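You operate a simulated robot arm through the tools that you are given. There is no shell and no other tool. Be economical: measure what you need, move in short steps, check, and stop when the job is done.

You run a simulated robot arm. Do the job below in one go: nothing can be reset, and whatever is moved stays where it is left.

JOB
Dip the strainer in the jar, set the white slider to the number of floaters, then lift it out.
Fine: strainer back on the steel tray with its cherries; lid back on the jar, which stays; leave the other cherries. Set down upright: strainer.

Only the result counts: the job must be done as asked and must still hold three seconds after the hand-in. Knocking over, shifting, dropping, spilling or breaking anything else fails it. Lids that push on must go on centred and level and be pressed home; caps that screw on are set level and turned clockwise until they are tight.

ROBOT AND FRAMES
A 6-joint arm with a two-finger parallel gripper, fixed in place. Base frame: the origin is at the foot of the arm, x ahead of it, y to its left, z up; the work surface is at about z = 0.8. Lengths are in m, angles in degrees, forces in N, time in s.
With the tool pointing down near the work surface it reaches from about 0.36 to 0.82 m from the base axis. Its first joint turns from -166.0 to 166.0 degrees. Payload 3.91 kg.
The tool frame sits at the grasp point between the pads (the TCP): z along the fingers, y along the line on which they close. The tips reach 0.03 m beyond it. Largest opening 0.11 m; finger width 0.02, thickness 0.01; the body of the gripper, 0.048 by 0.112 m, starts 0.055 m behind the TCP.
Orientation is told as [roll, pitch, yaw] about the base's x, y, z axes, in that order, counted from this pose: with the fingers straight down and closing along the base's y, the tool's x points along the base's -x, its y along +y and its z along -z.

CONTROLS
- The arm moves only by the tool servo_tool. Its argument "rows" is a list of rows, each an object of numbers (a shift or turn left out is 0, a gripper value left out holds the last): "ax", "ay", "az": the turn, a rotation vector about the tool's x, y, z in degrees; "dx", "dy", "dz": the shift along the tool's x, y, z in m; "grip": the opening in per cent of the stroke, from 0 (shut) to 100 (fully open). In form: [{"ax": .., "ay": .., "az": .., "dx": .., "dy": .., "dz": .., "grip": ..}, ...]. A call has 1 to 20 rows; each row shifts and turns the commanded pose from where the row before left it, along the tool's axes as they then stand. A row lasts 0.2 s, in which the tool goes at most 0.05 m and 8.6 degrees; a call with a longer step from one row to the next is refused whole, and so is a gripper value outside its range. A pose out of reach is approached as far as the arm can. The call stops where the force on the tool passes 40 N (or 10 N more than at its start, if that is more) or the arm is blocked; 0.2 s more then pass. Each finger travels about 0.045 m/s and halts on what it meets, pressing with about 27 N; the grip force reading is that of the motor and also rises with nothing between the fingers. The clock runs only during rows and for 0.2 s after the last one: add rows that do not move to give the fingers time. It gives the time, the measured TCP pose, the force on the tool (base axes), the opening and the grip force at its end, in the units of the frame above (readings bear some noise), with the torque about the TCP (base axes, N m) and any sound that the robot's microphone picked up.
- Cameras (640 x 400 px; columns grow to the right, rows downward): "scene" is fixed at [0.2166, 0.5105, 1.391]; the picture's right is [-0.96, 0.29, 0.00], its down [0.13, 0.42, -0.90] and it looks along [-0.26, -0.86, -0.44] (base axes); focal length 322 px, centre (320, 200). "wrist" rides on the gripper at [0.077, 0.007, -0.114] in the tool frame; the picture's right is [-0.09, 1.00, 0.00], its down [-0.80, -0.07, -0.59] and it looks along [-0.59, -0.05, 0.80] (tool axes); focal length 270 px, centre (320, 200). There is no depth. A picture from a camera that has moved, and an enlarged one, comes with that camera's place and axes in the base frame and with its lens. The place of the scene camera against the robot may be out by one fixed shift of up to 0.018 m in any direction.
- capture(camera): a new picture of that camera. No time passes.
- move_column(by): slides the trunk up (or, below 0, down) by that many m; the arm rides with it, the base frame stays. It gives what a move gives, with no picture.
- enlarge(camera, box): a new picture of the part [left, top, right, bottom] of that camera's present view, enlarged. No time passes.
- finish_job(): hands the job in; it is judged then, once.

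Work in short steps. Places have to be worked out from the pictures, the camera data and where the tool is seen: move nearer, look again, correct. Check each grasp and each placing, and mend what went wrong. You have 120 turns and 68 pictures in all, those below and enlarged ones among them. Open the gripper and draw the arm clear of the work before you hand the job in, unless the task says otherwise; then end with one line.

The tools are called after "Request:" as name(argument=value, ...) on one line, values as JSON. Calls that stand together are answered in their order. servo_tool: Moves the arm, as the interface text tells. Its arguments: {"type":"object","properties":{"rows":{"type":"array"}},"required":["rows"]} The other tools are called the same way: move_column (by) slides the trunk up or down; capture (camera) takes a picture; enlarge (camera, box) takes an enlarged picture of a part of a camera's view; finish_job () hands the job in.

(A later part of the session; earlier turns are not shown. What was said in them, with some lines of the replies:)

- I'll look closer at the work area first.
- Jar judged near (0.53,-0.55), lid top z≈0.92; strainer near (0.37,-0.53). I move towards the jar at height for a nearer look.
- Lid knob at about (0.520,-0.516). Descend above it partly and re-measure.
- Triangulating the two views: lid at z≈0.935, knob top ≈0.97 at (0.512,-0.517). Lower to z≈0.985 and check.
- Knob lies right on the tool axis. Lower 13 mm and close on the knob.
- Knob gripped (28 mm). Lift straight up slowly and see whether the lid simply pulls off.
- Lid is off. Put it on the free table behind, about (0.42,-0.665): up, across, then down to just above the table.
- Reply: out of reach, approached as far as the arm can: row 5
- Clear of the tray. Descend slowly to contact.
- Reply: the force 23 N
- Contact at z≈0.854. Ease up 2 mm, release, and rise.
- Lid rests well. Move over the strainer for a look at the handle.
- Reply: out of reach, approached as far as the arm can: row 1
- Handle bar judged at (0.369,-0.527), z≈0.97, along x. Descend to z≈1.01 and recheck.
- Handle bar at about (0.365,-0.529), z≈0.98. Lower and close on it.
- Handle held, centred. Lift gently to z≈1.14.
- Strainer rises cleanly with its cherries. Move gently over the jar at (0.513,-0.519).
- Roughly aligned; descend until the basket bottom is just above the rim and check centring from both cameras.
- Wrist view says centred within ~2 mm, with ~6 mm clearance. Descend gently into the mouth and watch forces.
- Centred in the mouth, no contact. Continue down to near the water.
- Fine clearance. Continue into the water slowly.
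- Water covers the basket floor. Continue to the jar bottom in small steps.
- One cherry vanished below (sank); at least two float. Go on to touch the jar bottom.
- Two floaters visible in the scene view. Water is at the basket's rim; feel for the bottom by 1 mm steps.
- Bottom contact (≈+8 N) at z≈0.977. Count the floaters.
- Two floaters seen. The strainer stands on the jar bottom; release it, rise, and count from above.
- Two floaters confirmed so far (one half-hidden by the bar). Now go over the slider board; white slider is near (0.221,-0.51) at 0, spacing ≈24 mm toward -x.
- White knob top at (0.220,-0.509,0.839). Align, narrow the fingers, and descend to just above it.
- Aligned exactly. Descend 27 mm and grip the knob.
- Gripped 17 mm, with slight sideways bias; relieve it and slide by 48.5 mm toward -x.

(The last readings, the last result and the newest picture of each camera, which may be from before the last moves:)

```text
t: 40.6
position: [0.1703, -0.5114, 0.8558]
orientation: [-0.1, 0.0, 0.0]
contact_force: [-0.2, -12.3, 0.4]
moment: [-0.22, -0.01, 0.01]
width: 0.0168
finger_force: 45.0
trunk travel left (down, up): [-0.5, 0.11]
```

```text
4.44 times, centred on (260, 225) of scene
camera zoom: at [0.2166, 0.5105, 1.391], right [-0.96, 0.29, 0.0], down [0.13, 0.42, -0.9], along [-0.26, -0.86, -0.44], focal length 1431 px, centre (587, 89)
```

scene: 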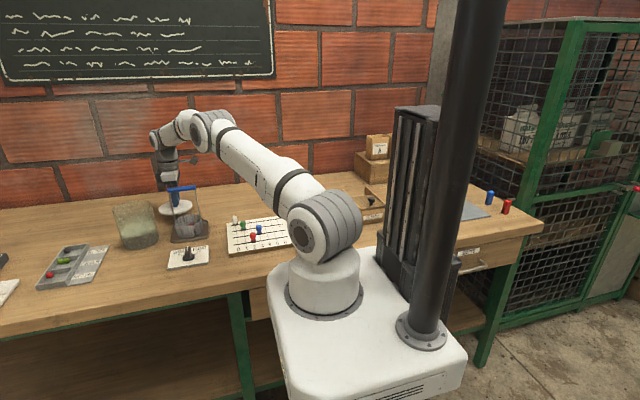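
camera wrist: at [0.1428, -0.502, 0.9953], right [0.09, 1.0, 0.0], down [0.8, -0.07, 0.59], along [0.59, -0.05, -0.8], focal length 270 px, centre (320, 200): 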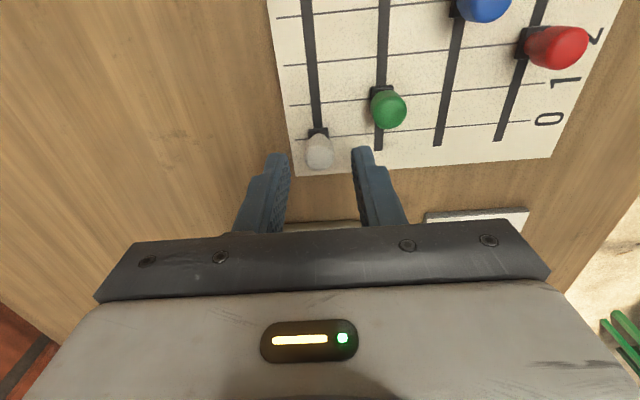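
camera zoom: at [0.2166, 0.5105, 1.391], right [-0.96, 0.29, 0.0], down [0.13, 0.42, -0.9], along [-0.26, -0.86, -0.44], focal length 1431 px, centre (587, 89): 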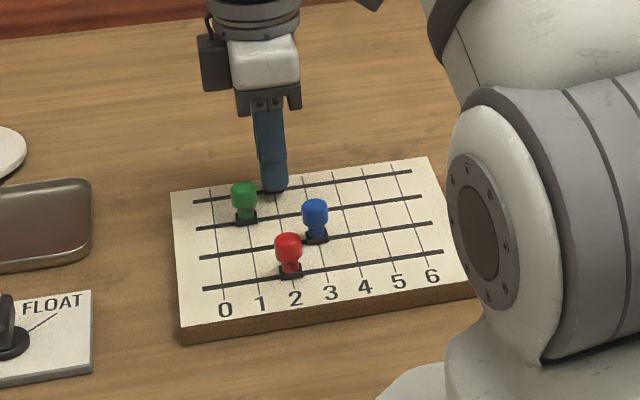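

Seems at 2. Release, rise and check.

Request:
servo_tool(rows=[{"grip": 33}, {"grip": 33}, {"grip": 33}, {"dz": -0.03}, {"dz": -0.045}, {"dz": -0.045}, {}])

Request:
enlarge(camera="wrist", box=[240, 0, 400, 200])

Request:
enlarge(camera="scene", box=[210, 180, 310, 270])

Request:
enlarge(camera="scene", box=[125, 200, 175, 250])

```text
t: 42.2
position: [0.1705, -0.5112, 0.9772]
orientation: [0.0, 0.0, 0.0]
contact_force: [0.0, -0.1, 0.8]
moment: [0.0, 0.0, -0.01]
width: 0.0364
finger_force: 0.0
trunk travel left (down, up): [-0.5, 0.11]
```

```text
2.00 times, centred on (320, 100) of wrist
camera zoom: at [0.0943, -0.503, 1.0902], right [0.09, 1.0, 0.0], down [0.8, -0.07, 0.59], along [0.59, -0.05, -0.8], focal length 541 px, centre (320, 400)
```

zoom: 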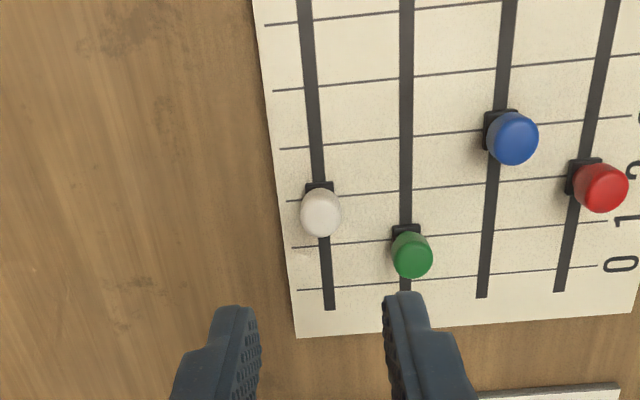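

```text
4.44 times, centred on (260, 225) of scene
camera zoom: at [0.2166, 0.5105, 1.391], right [-0.96, 0.29, 0.0], down [0.13, 0.42, -0.9], along [-0.26, -0.86, -0.44], focal length 1431 px, centre (587, 89)
```

zoom: 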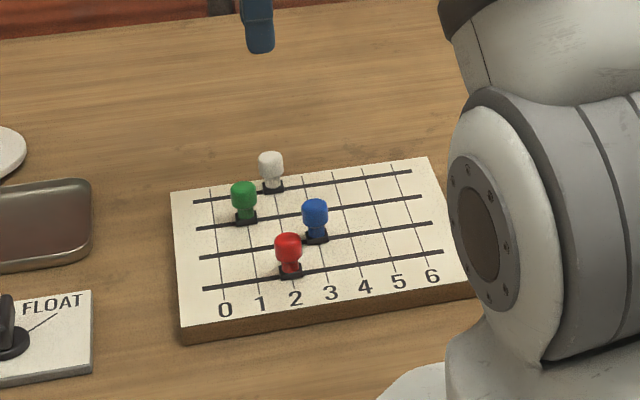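

```text
8.00 times, centred on (150, 225) of scene
camera zoom: at [0.2166, 0.5105, 1.391], right [-0.96, 0.29, 0.0], down [0.13, 0.42, -0.9], along [-0.26, -0.86, -0.44], focal length 2575 px, centre (1680, 0)
```

zoom: 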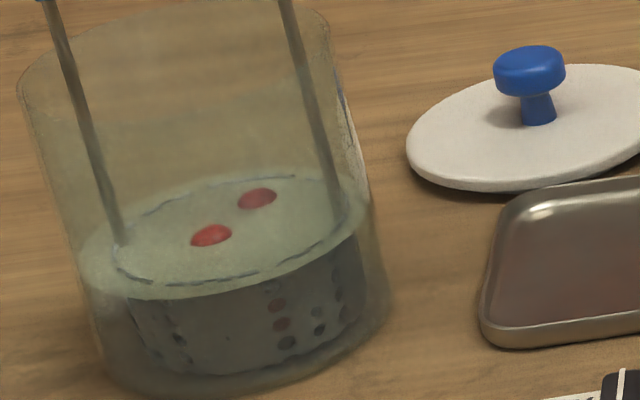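

White is on line 2, and exactly two floaters are confirmed. Return above the strainer handle in the jar.

Request:
servo_tool(rows=[{"dz": -0.045, "grip": 60}, {"dz": -0.045, "dx": -0.01}, {"dx": -0.045}, {"dx": -0.045}, {"dx": -0.045}, {"dx": -0.045}, {"dx": -0.045}, {"dx": -0.045}, {"dx": -0.045}, {"dx": -0.0175, "dy": -0.008}, {}])

Request:
capture(camera="wrist")

```text
t: 44.6
position: [0.5135, -0.5204, 1.0664]
orientation: [0.0, 0.0, 0.0]
contact_force: [0.3, -0.6, 0.8]
moment: [-0.05, 0.01, 0.01]
width: 0.0659
finger_force: 0.2
trunk travel left (down, up): [-0.5, 0.11]
```

```text
23 pictures are left
camera wrist: at [0.4377, -0.5113, 1.1798], right [0.09, 1.0, 0.0], down [0.8, -0.07, 0.59], along [0.59, -0.05, -0.8], focal length 270 px, centre (320, 200)
```

wrist: 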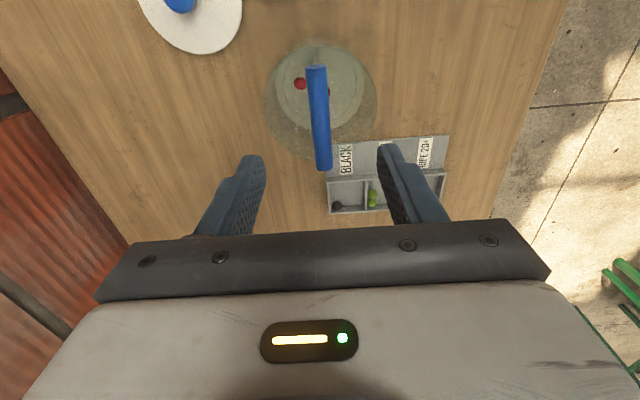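

Handle lies between the fingers. Descend and regrip at the same height.

Request:
servo_tool(rows=[{"dy": 0.001, "dz": 0.03}, {"dz": 0.03}, {"dz": 0.018}, {"dz": 0.01}, {"grip": 0}, {"grip": 0}, {"grip": 0}, {"grip": 0}, {"grip": 0}])

```text
t: 46.6
position: [0.5151, -0.5185, 0.9754]
orientation: [0.1, -0.1, 0.0]
contact_force: [0.3, -0.3, -0.5]
moment: [-0.03, -0.01, 0.01]
width: 0.0151
finger_force: 26.8
trunk travel left (down, up): [-0.5, 0.11]
```

Gripped (15 mm). Lift slowly out of the water, pausing to drain.

Request:
servo_tool(rows=[{"dz": -0.004}, {"dz": -0.006}, {"dz": -0.008}, {"dz": -0.008}, {"dz": -0.008}, {"dz": -0.01}, {"dz": -0.01}, {"dz": -0.01}, {}, {}, {}, {"dz": -0.01}, {"dz": -0.015}, {"dz": -0.015}, {"dz": -0.015}, {"dz": -0.015}, {"dz": -0.015}, {"dz": -0.015}, {"dz": -0.008}, {}])

Request:
enlarge(camera="wrist", box=[240, 0, 400, 200])

Request:
enlarge(camera="scene", box=[90, 110, 210, 260])

```text
t: 50.8
position: [0.5116, -0.519, 1.1513]
orientation: [0.0, 0.0, 0.1]
contact_force: [0.1, -0.3, -1.5]
moment: [0.0, -0.04, 0.0]
width: 0.0153
finger_force: 27.0
trunk travel left (down, up): [-0.5, 0.11]
```

```text
2.00 times, centred on (320, 100) of wrist
camera zoom: at [0.4375, -0.5103, 1.2647], right [0.09, 1.0, 0.0], down [0.8, -0.07, 0.59], along [0.59, -0.05, -0.8], focal length 541 px, centre (320, 400)
```

zoom: 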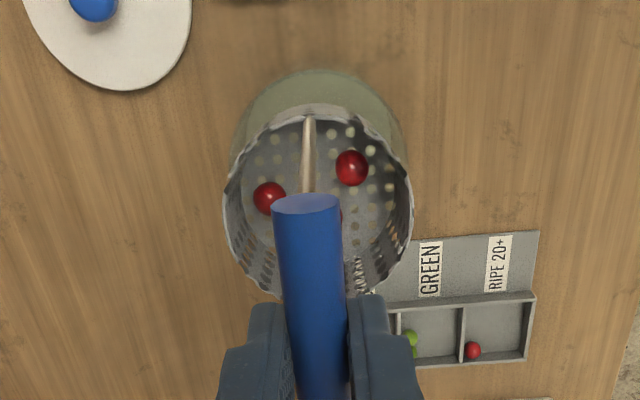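

```text
2.67 times, centred on (150, 185) of scene
camera zoom: at [0.2166, 0.5105, 1.391], right [-0.96, 0.29, 0.0], down [0.13, 0.42, -0.9], along [-0.26, -0.86, -0.44], focal length 858 px, centre (773, 240)
```

zoom: 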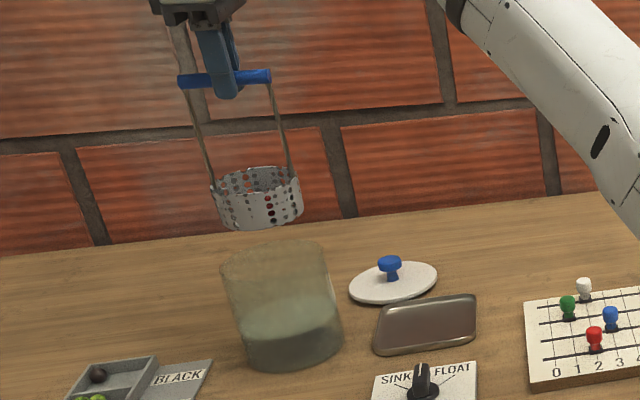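

Strainer out with its cherries. Carry it back over the tray and lower close to it.

Request:
servo_tool(rows=[{"dx": 0.008}, {"dx": 0.015}, {"dx": 0.02, "dy": -0.002}, {"dx": 0.02, "dy": -0.002}, {"dx": 0.02, "dy": -0.002}, {"dx": 0.02, "dy": -0.002}, {"dx": 0.02, "dy": -0.002}, {"dx": 0.015}, {"dx": 0.01}, {}, {"dz": 0.01}, {"dz": 0.02}, {"dz": 0.025}, {"dz": 0.025}, {"dz": 0.025}, {"dz": 0.02}, {"dz": 0.015}, {"dz": 0.01}, {}])

Request:
enlarge(camera="wrist", box=[240, 0, 400, 200])

Request:
enlarge(camera="scene", box=[130, 130, 240, 260])

```text
t: 54.8
position: [0.3663, -0.5277, 0.9985]
orientation: [0.0, 0.0, 0.0]
contact_force: [0.6, 0.3, -1.1]
moment: [0.01, -0.01, 0.02]
width: 0.015
finger_force: 27.3
trunk travel left (down, up): [-0.5, 0.11]
```

```text
2.00 times, centred on (320, 100) of wrist
camera zoom: at [0.2893, -0.5192, 1.1141], right [0.09, 1.0, 0.0], down [0.8, -0.07, 0.59], along [0.59, -0.05, -0.8], focal length 541 px, centre (320, 400)
```

zoom: 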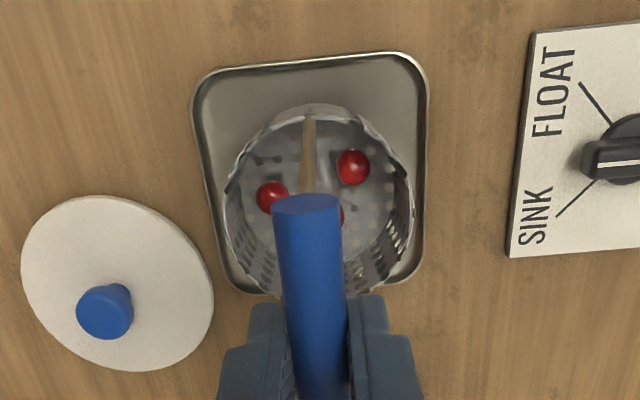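

```text
3.08 times, centred on (185, 195) of scene
camera zoom: at [0.2166, 0.5105, 1.391], right [-0.96, 0.29, 0.0], down [0.13, 0.42, -0.9], along [-0.26, -0.86, -0.44], focal length 990 px, centre (735, 215)
```

zoom: 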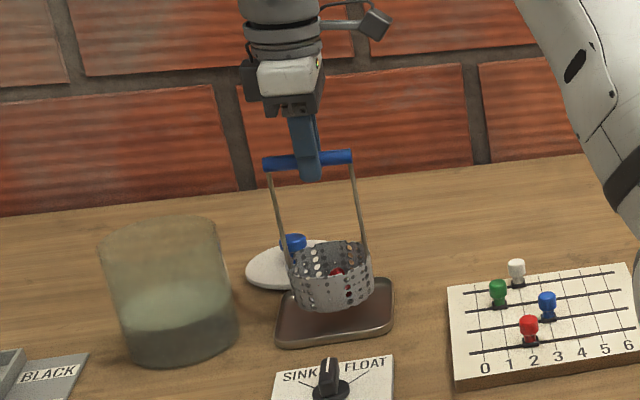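

Aligned over the tray. Lower to contact.

Request:
servo_tool(rows=[{"dy": -0.0015, "dz": 0.008}, {"dz": 0.006}, {"dz": 0.004}, {"dz": 0.002}, {}])

```text
t: 56.0
position: [0.3659, -0.5299, 0.9804]
orientation: [0.0, 0.0, 0.0]
contact_force: [0.1, 0.6, -1.8]
moment: [0.0, 0.02, -0.01]
width: 0.0151
finger_force: 27.5
trunk travel left (down, up): [-0.5, 0.11]
```

Request:
servo_tool(rows=[{"dz": 0.002}, {"dz": 0.0015}, {"dz": 0.0015}, {}])

```text
t: 57.0
position: [0.3658, -0.5294, 0.9759]
orientation: [-0.1, -0.2, 0.0]
contact_force: [1.3, -0.5, 5.4]
moment: [0.0, -0.09, -0.01]
width: 0.0151
finger_force: 27.0
trunk travel left (down, up): [-0.5, 0.11]
```

Standing on the tray (≈+7 N). Release and rise.

Request:
servo_tool(rows=[{"dz": -0.0005}, {"grip": 50}, {"grip": 50}, {"grip": 50}, {"grip": 50}, {"dz": -0.02}, {"dz": -0.03}, {"dz": -0.04}, {}])

Request:
capture(camera="wrist")

Request:
enlarge(camera="scene", box=[130, 130, 240, 260])

```text
t: 59.0
position: [0.3663, -0.5284, 1.0645]
orientation: [0.0, -0.1, 0.0]
contact_force: [0.0, -0.4, 0.0]
moment: [0.02, -0.03, -0.01]
width: 0.055
finger_force: 0.1
trunk travel left (down, up): [-0.5, 0.11]
```

```text
18 pictures are left
camera wrist: at [0.2912, -0.5204, 1.1793], right [0.09, 1.0, 0.0], down [0.8, -0.07, 0.59], along [0.59, -0.05, -0.8], focal length 270 px, centre (320, 200)
```

wrist: 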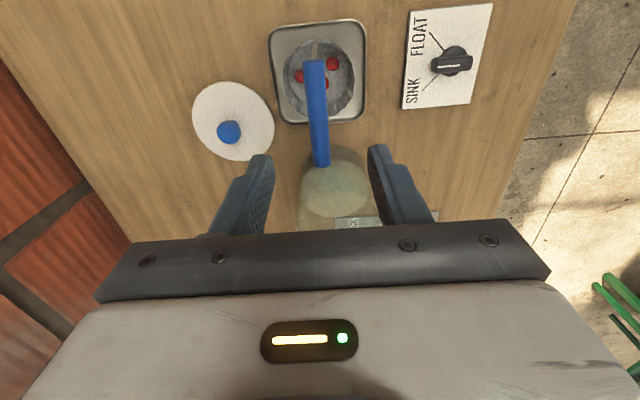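

```text
3.08 times, centred on (185, 195) of scene
camera zoom: at [0.2166, 0.5105, 1.391], right [-0.96, 0.29, 0.0], down [0.13, 0.42, -0.9], along [-0.26, -0.86, -0.44], focal length 990 px, centre (735, 215)
```

zoom: 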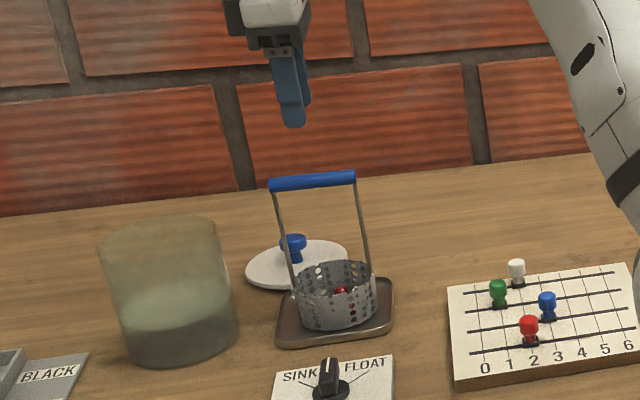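

Strainer is upright on the tray with three cherries. Now go back to the lid.

Request:
servo_tool(rows=[{"dx": -0.012, "dy": -0.032, "grip": 60}, {"dx": -0.012, "dy": -0.032}, {"dx": -0.012, "dy": -0.032}, {"dx": -0.012, "dy": -0.033}, {"dz": 0.045}, {"dz": 0.045}, {"dz": 0.045}, {"dz": 0.03}, {}])

Request:
capture(camera="wrist")

```text
t: 61.0
position: [0.413, -0.6575, 0.9011]
orientation: [0.0, 0.0, -0.1]
contact_force: [0.3, 0.3, -0.9]
moment: [0.01, 0.01, 0.03]
width: 0.0657
finger_force: 0.0
trunk travel left (down, up): [-0.5, 0.11]
```

```text
16 pictures are left
camera wrist: at [0.3371, -0.6499, 1.0152], right [0.09, 1.0, 0.0], down [0.8, -0.07, 0.59], along [0.59, -0.05, -0.8], focal length 270 px, centre (320, 200)
```

wrist: 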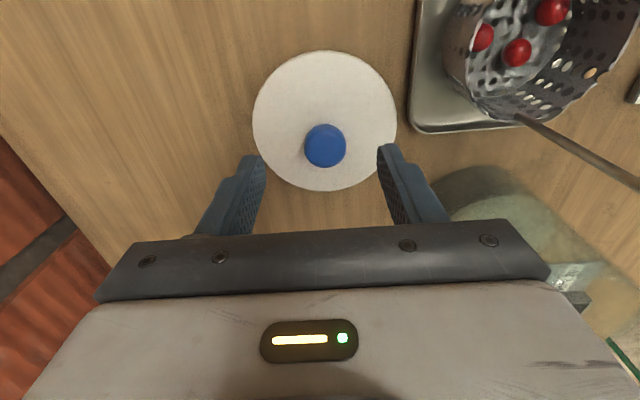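

Knob is 3 mm to +y; correct, descend to z≈0.855 and close.

Request:
servo_tool(rows=[{"dy": 0.0028, "dz": 0.02}, {"dz": 0.018}, {"dz": 0.007}, {"grip": 0}, {"grip": 0}, {"grip": 0}, {"grip": 0}, {"grip": 0}, {}])

```text
t: 63.0
position: [0.4135, -0.6544, 0.8554]
orientation: [0.0, 0.0, 0.0]
contact_force: [-0.5, 0.3, 0.2]
moment: [-0.01, 0.02, 0.03]
width: 0.0284
finger_force: 27.1
trunk travel left (down, up): [-0.5, 0.11]
```

Lid regripped. Lift, carry over the jar and look.

Request:
servo_tool(rows=[{"dz": -0.01}, {"dz": -0.03}, {"dz": -0.045}, {"dz": -0.045}, {"dz": -0.04}, {"dx": -0.02, "dy": 0.0271}, {"dx": -0.02, "dy": 0.0271}, {"dx": -0.02, "dy": 0.0271}, {"dx": -0.02, "dy": 0.0271}, {"dx": -0.0195, "dy": 0.027}, {}, {}])

Request:
enlarge(camera="scene", box=[90, 130, 200, 260])

Request:
capture(camera="wrist")

```text
t: 65.6
position: [0.5146, -0.5188, 1.0269]
orientation: [0.0, 0.0, 0.0]
contact_force: [-0.6, 0.8, -0.8]
moment: [-0.02, 0.01, 0.02]
width: 0.0283
finger_force: 26.8
trunk travel left (down, up): [-0.5, 0.11]
```

```text
3.08 times, centred on (145, 195) of scene
camera zoom: at [0.2166, 0.5105, 1.391], right [-0.96, 0.29, 0.0], down [0.13, 0.42, -0.9], along [-0.26, -0.86, -0.44], focal length 990 px, centre (858, 215)
```

zoom: 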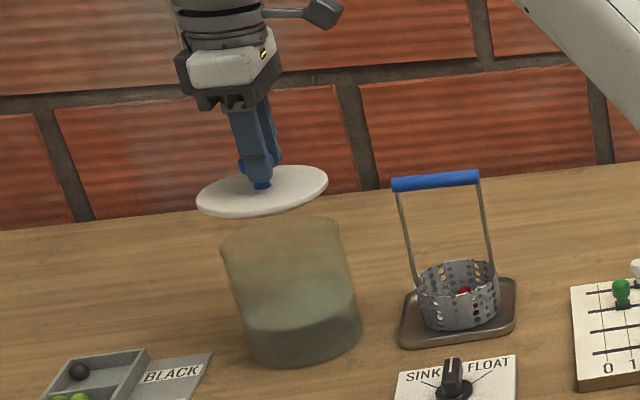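

```text
14 pictures are left
camera wrist: at [0.4389, -0.51, 1.1395], right [0.09, 1.0, 0.0], down [0.8, -0.07, 0.59], along [0.59, -0.05, -0.8], focal length 270 px, centre (320, 200)
```

wrist: 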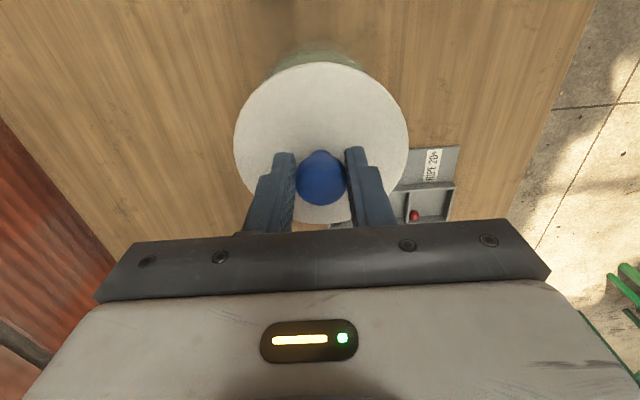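

Lid sits in the grip exactly as before and is aligned. Lower toward the seat (expected z≈0.974).

Request:
servo_tool(rows=[{"dx": 0.0007, "dz": 0.015}, {"dz": 0.012}, {"dz": 0.005}, {}])

Request:
enlarge(camera="scene", box=[100, 150, 180, 260])

```text
t: 66.6
position: [0.5139, -0.5205, 0.9931]
orientation: [0.0, 0.0, 0.1]
contact_force: [0.4, -0.2, -1.3]
moment: [-0.01, 0.02, 0.0]
width: 0.0282
finger_force: 26.9
trunk travel left (down, up): [-0.5, 0.11]
```

```text
3.64 times, centred on (140, 205) of scene
camera zoom: at [0.2166, 0.5105, 1.391], right [-0.96, 0.29, 0.0], down [0.13, 0.42, -0.9], along [-0.26, -0.86, -0.44], focal length 1170 px, centre (974, 182)
```

zoom: 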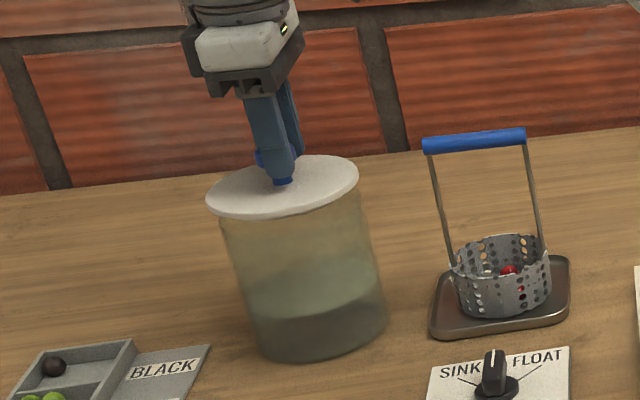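

Request:
servo_tool(rows=[{"dz": 0.006}, {"dz": 0.005}, {"dz": 0.004}, {"dz": 0.002}, {}])

```text
t: 67.8
position: [0.5116, -0.5201, 0.9752]
orientation: [-0.1, -0.1, 0.0]
contact_force: [0.9, -0.2, -0.1]
moment: [0.0, -0.04, -0.03]
width: 0.0283
finger_force: 27.5
trunk travel left (down, up): [-0.5, 0.11]
```

Request:
servo_tool(rows=[{"dz": 0.002}, {"dz": 0.002}, {"dz": 0.001}, {}])

Request:
enlarge(camera="scene", box=[100, 150, 180, 260])

```text
t: 68.8
position: [0.5129, -0.5191, 0.9732]
orientation: [-0.3, -0.2, 0.0]
contact_force: [5.2, -2.7, 20.1]
moment: [-0.13, -0.01, 0.01]
width: 0.0284
finger_force: 27.6
trunk travel left (down, up): [-0.5, 0.11]
```

```text
3.64 times, centred on (140, 205) of scene
camera zoom: at [0.2166, 0.5105, 1.391], right [-0.96, 0.29, 0.0], down [0.13, 0.42, -0.9], along [-0.26, -0.86, -0.44], focal length 1170 px, centre (974, 182)
```

zoom: 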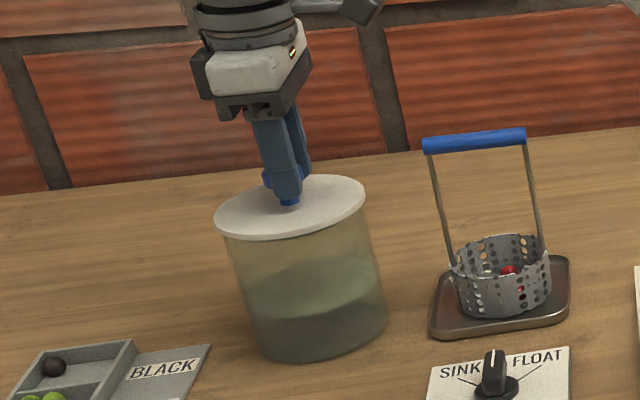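

Seated at the original height, pressed with 20 N. One more millimetre of press, then ease, release and rise.

Request:
servo_tool(rows=[{"dz": 0.0012}, {}])

Request:
servo_tool(rows=[{"dz": -0.003}, {"dz": -0.001}, {"grip": 50}, {"grip": 50}, {"grip": 50}, {"grip": 50}, {"dz": -0.02}, {"dz": -0.04}, {"dz": -0.04}, {}])

Request:
capture(camera="wrist")

Request:
enlarge(camera="scene", box=[60, 130, 300, 280])

```text
t: 69.4
position: [0.5119, -0.52, 0.9717]
orientation: [-0.1, -0.1, 0.0]
contact_force: [3.4, -5.6, 21.8]
moment: [-0.13, -0.27, -0.06]
width: 0.0284
finger_force: 26.8
trunk travel left (down, up): [-0.5, 0.11]
```

```text
t: 71.6
position: [0.5118, -0.5197, 1.0717]
orientation: [0.0, 0.1, -0.1]
contact_force: [-1.1, 0.6, 0.6]
moment: [-0.04, 0.02, -0.01]
width: 0.055
finger_force: 0.1
trunk travel left (down, up): [-0.5, 0.11]
```

```text
11 pictures are left
camera wrist: at [0.4369, -0.5106, 1.1865], right [0.09, 1.0, 0.0], down [0.8, -0.07, 0.59], along [0.59, -0.05, -0.8], focal length 270 px, centre (320, 200)
```

wrist: 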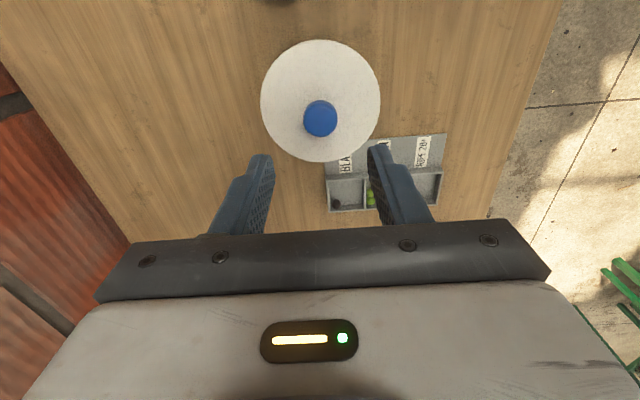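

```text
2.67 times, centred on (180, 205) of scene
camera zoom: at [0.2166, 0.5105, 1.391], right [-0.96, 0.29, 0.0], down [0.13, 0.42, -0.9], along [-0.26, -0.86, -0.44], focal length 858 px, centre (693, 187)
```

zoom: 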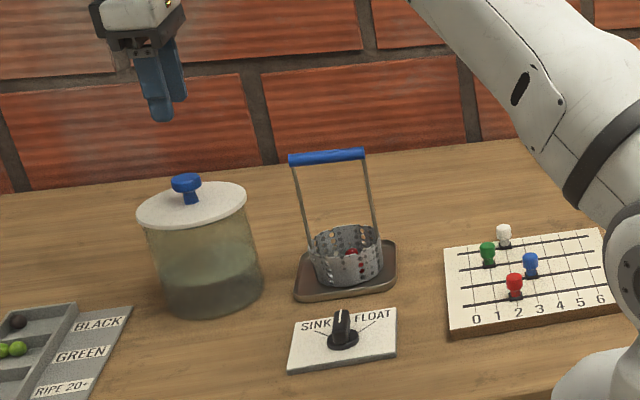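

Lid looks level and centred. To be sure it is home, press the knob's top with shut fingers, stopping on force.

Request:
servo_tool(rows=[{"grip": 0}, {"grip": 0}, {"grip": 0}, {"grip": 0, "dz": 0.03}, {"dz": 0.03}, {"dz": 0.005}, {"dz": 0.003}, {"dz": 0.003}, {"dz": 0.003}, {"dz": 0.002}, {"dz": 0.002}, {"dz": 0.002}, {"dz": 0.002}])

```text
t: 74.4
position: [0.5126, -0.5193, 0.9936]
orientation: [-0.1, -0.2, -0.1]
contact_force: [1.0, 0.0, 6.3]
moment: [0.0, 0.01, -0.01]
width: 0.0001
finger_force: 26.9
trunk travel left (down, up): [-0.5, 0.11]
```

Request:
servo_tool(rows=[{"dz": 0.002}, {"dz": 0.0015}, {"dz": 0.0015}, {"dz": 0.0015}])

```text
t: 75.4
position: [0.5129, -0.5202, 0.9935]
orientation: [-0.5, -0.4, 0.0]
contact_force: [0.0, 0.4, 13.0]
moment: [0.04, 0.04, 0.03]
width: 0.0
finger_force: 27.0
trunk travel left (down, up): [-0.5, 0.11]
stopped in row 4: the force on the tool passed its limit at 42 N (the readings are from after the stop); the commanded pose is now the measured one
```

Pressed at 42 N without moving: the lid is home. Rise clear, open the gripper, and check finally.

Request:
servo_tool(rows=[{"dz": -0.02}, {"dz": -0.04}, {"dz": -0.045}, {"dz": -0.03, "grip": 100}, {"dx": 0.04, "dy": 0.02}, {"dx": 0.045, "dy": 0.02}, {"dx": 0.045, "dy": 0.02}, {"dx": 0.045, "dy": 0.02}, {"dx": 0.045}, {}])

Request:
enlarge(camera="scene", box=[60, 130, 300, 280])

Request:
capture(camera="wrist")

```text
t: 77.6
position: [0.2897, -0.4403, 1.1256]
orientation: [-0.5, -0.4, -0.1]
contact_force: [-0.1, -0.5, 0.3]
moment: [0.03, 0.01, -0.02]
width: 0.11
finger_force: 0.0
trunk travel left (down, up): [-0.5, 0.11]
```

```text
2.67 times, centred on (180, 205) of scene
camera zoom: at [0.2166, 0.5105, 1.391], right [-0.96, 0.29, 0.0], down [0.13, 0.42, -0.9], along [-0.26, -0.86, -0.44], focal length 858 px, centre (693, 187)
```

zoom: 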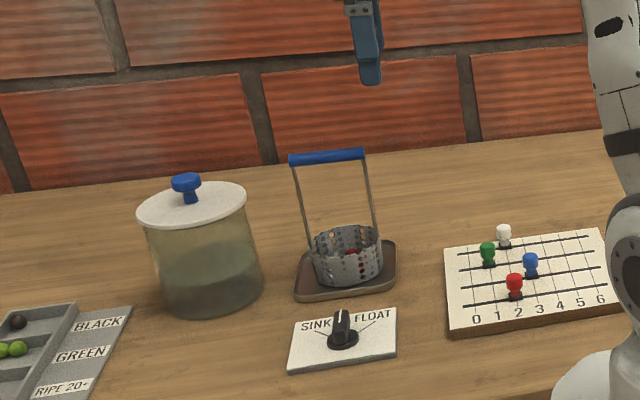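

```text
8 pictures are left
camera wrist: at [0.2136, -0.4315, 1.2396], right [0.09, 1.0, -0.01], down [0.8, -0.07, 0.6], along [0.6, -0.06, -0.8], focal length 270 px, centre (320, 200)
```

wrist: 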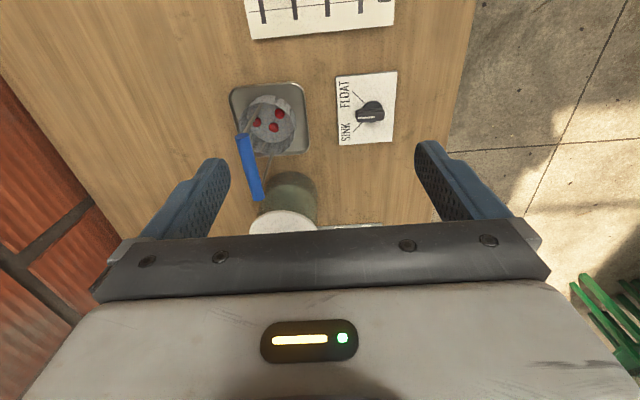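

All is in place: three cherries in the strainer on its tray, lid home, white slider at 2, arm clear. Handing in.

Request:
finish_job()

```text
The job is handed in.
```

I dipped the strainer, counted two floaters and set the white slider to 2. The strainer is back upright on the steel tray with its three cherries, and the lid is pressed home on the jar.
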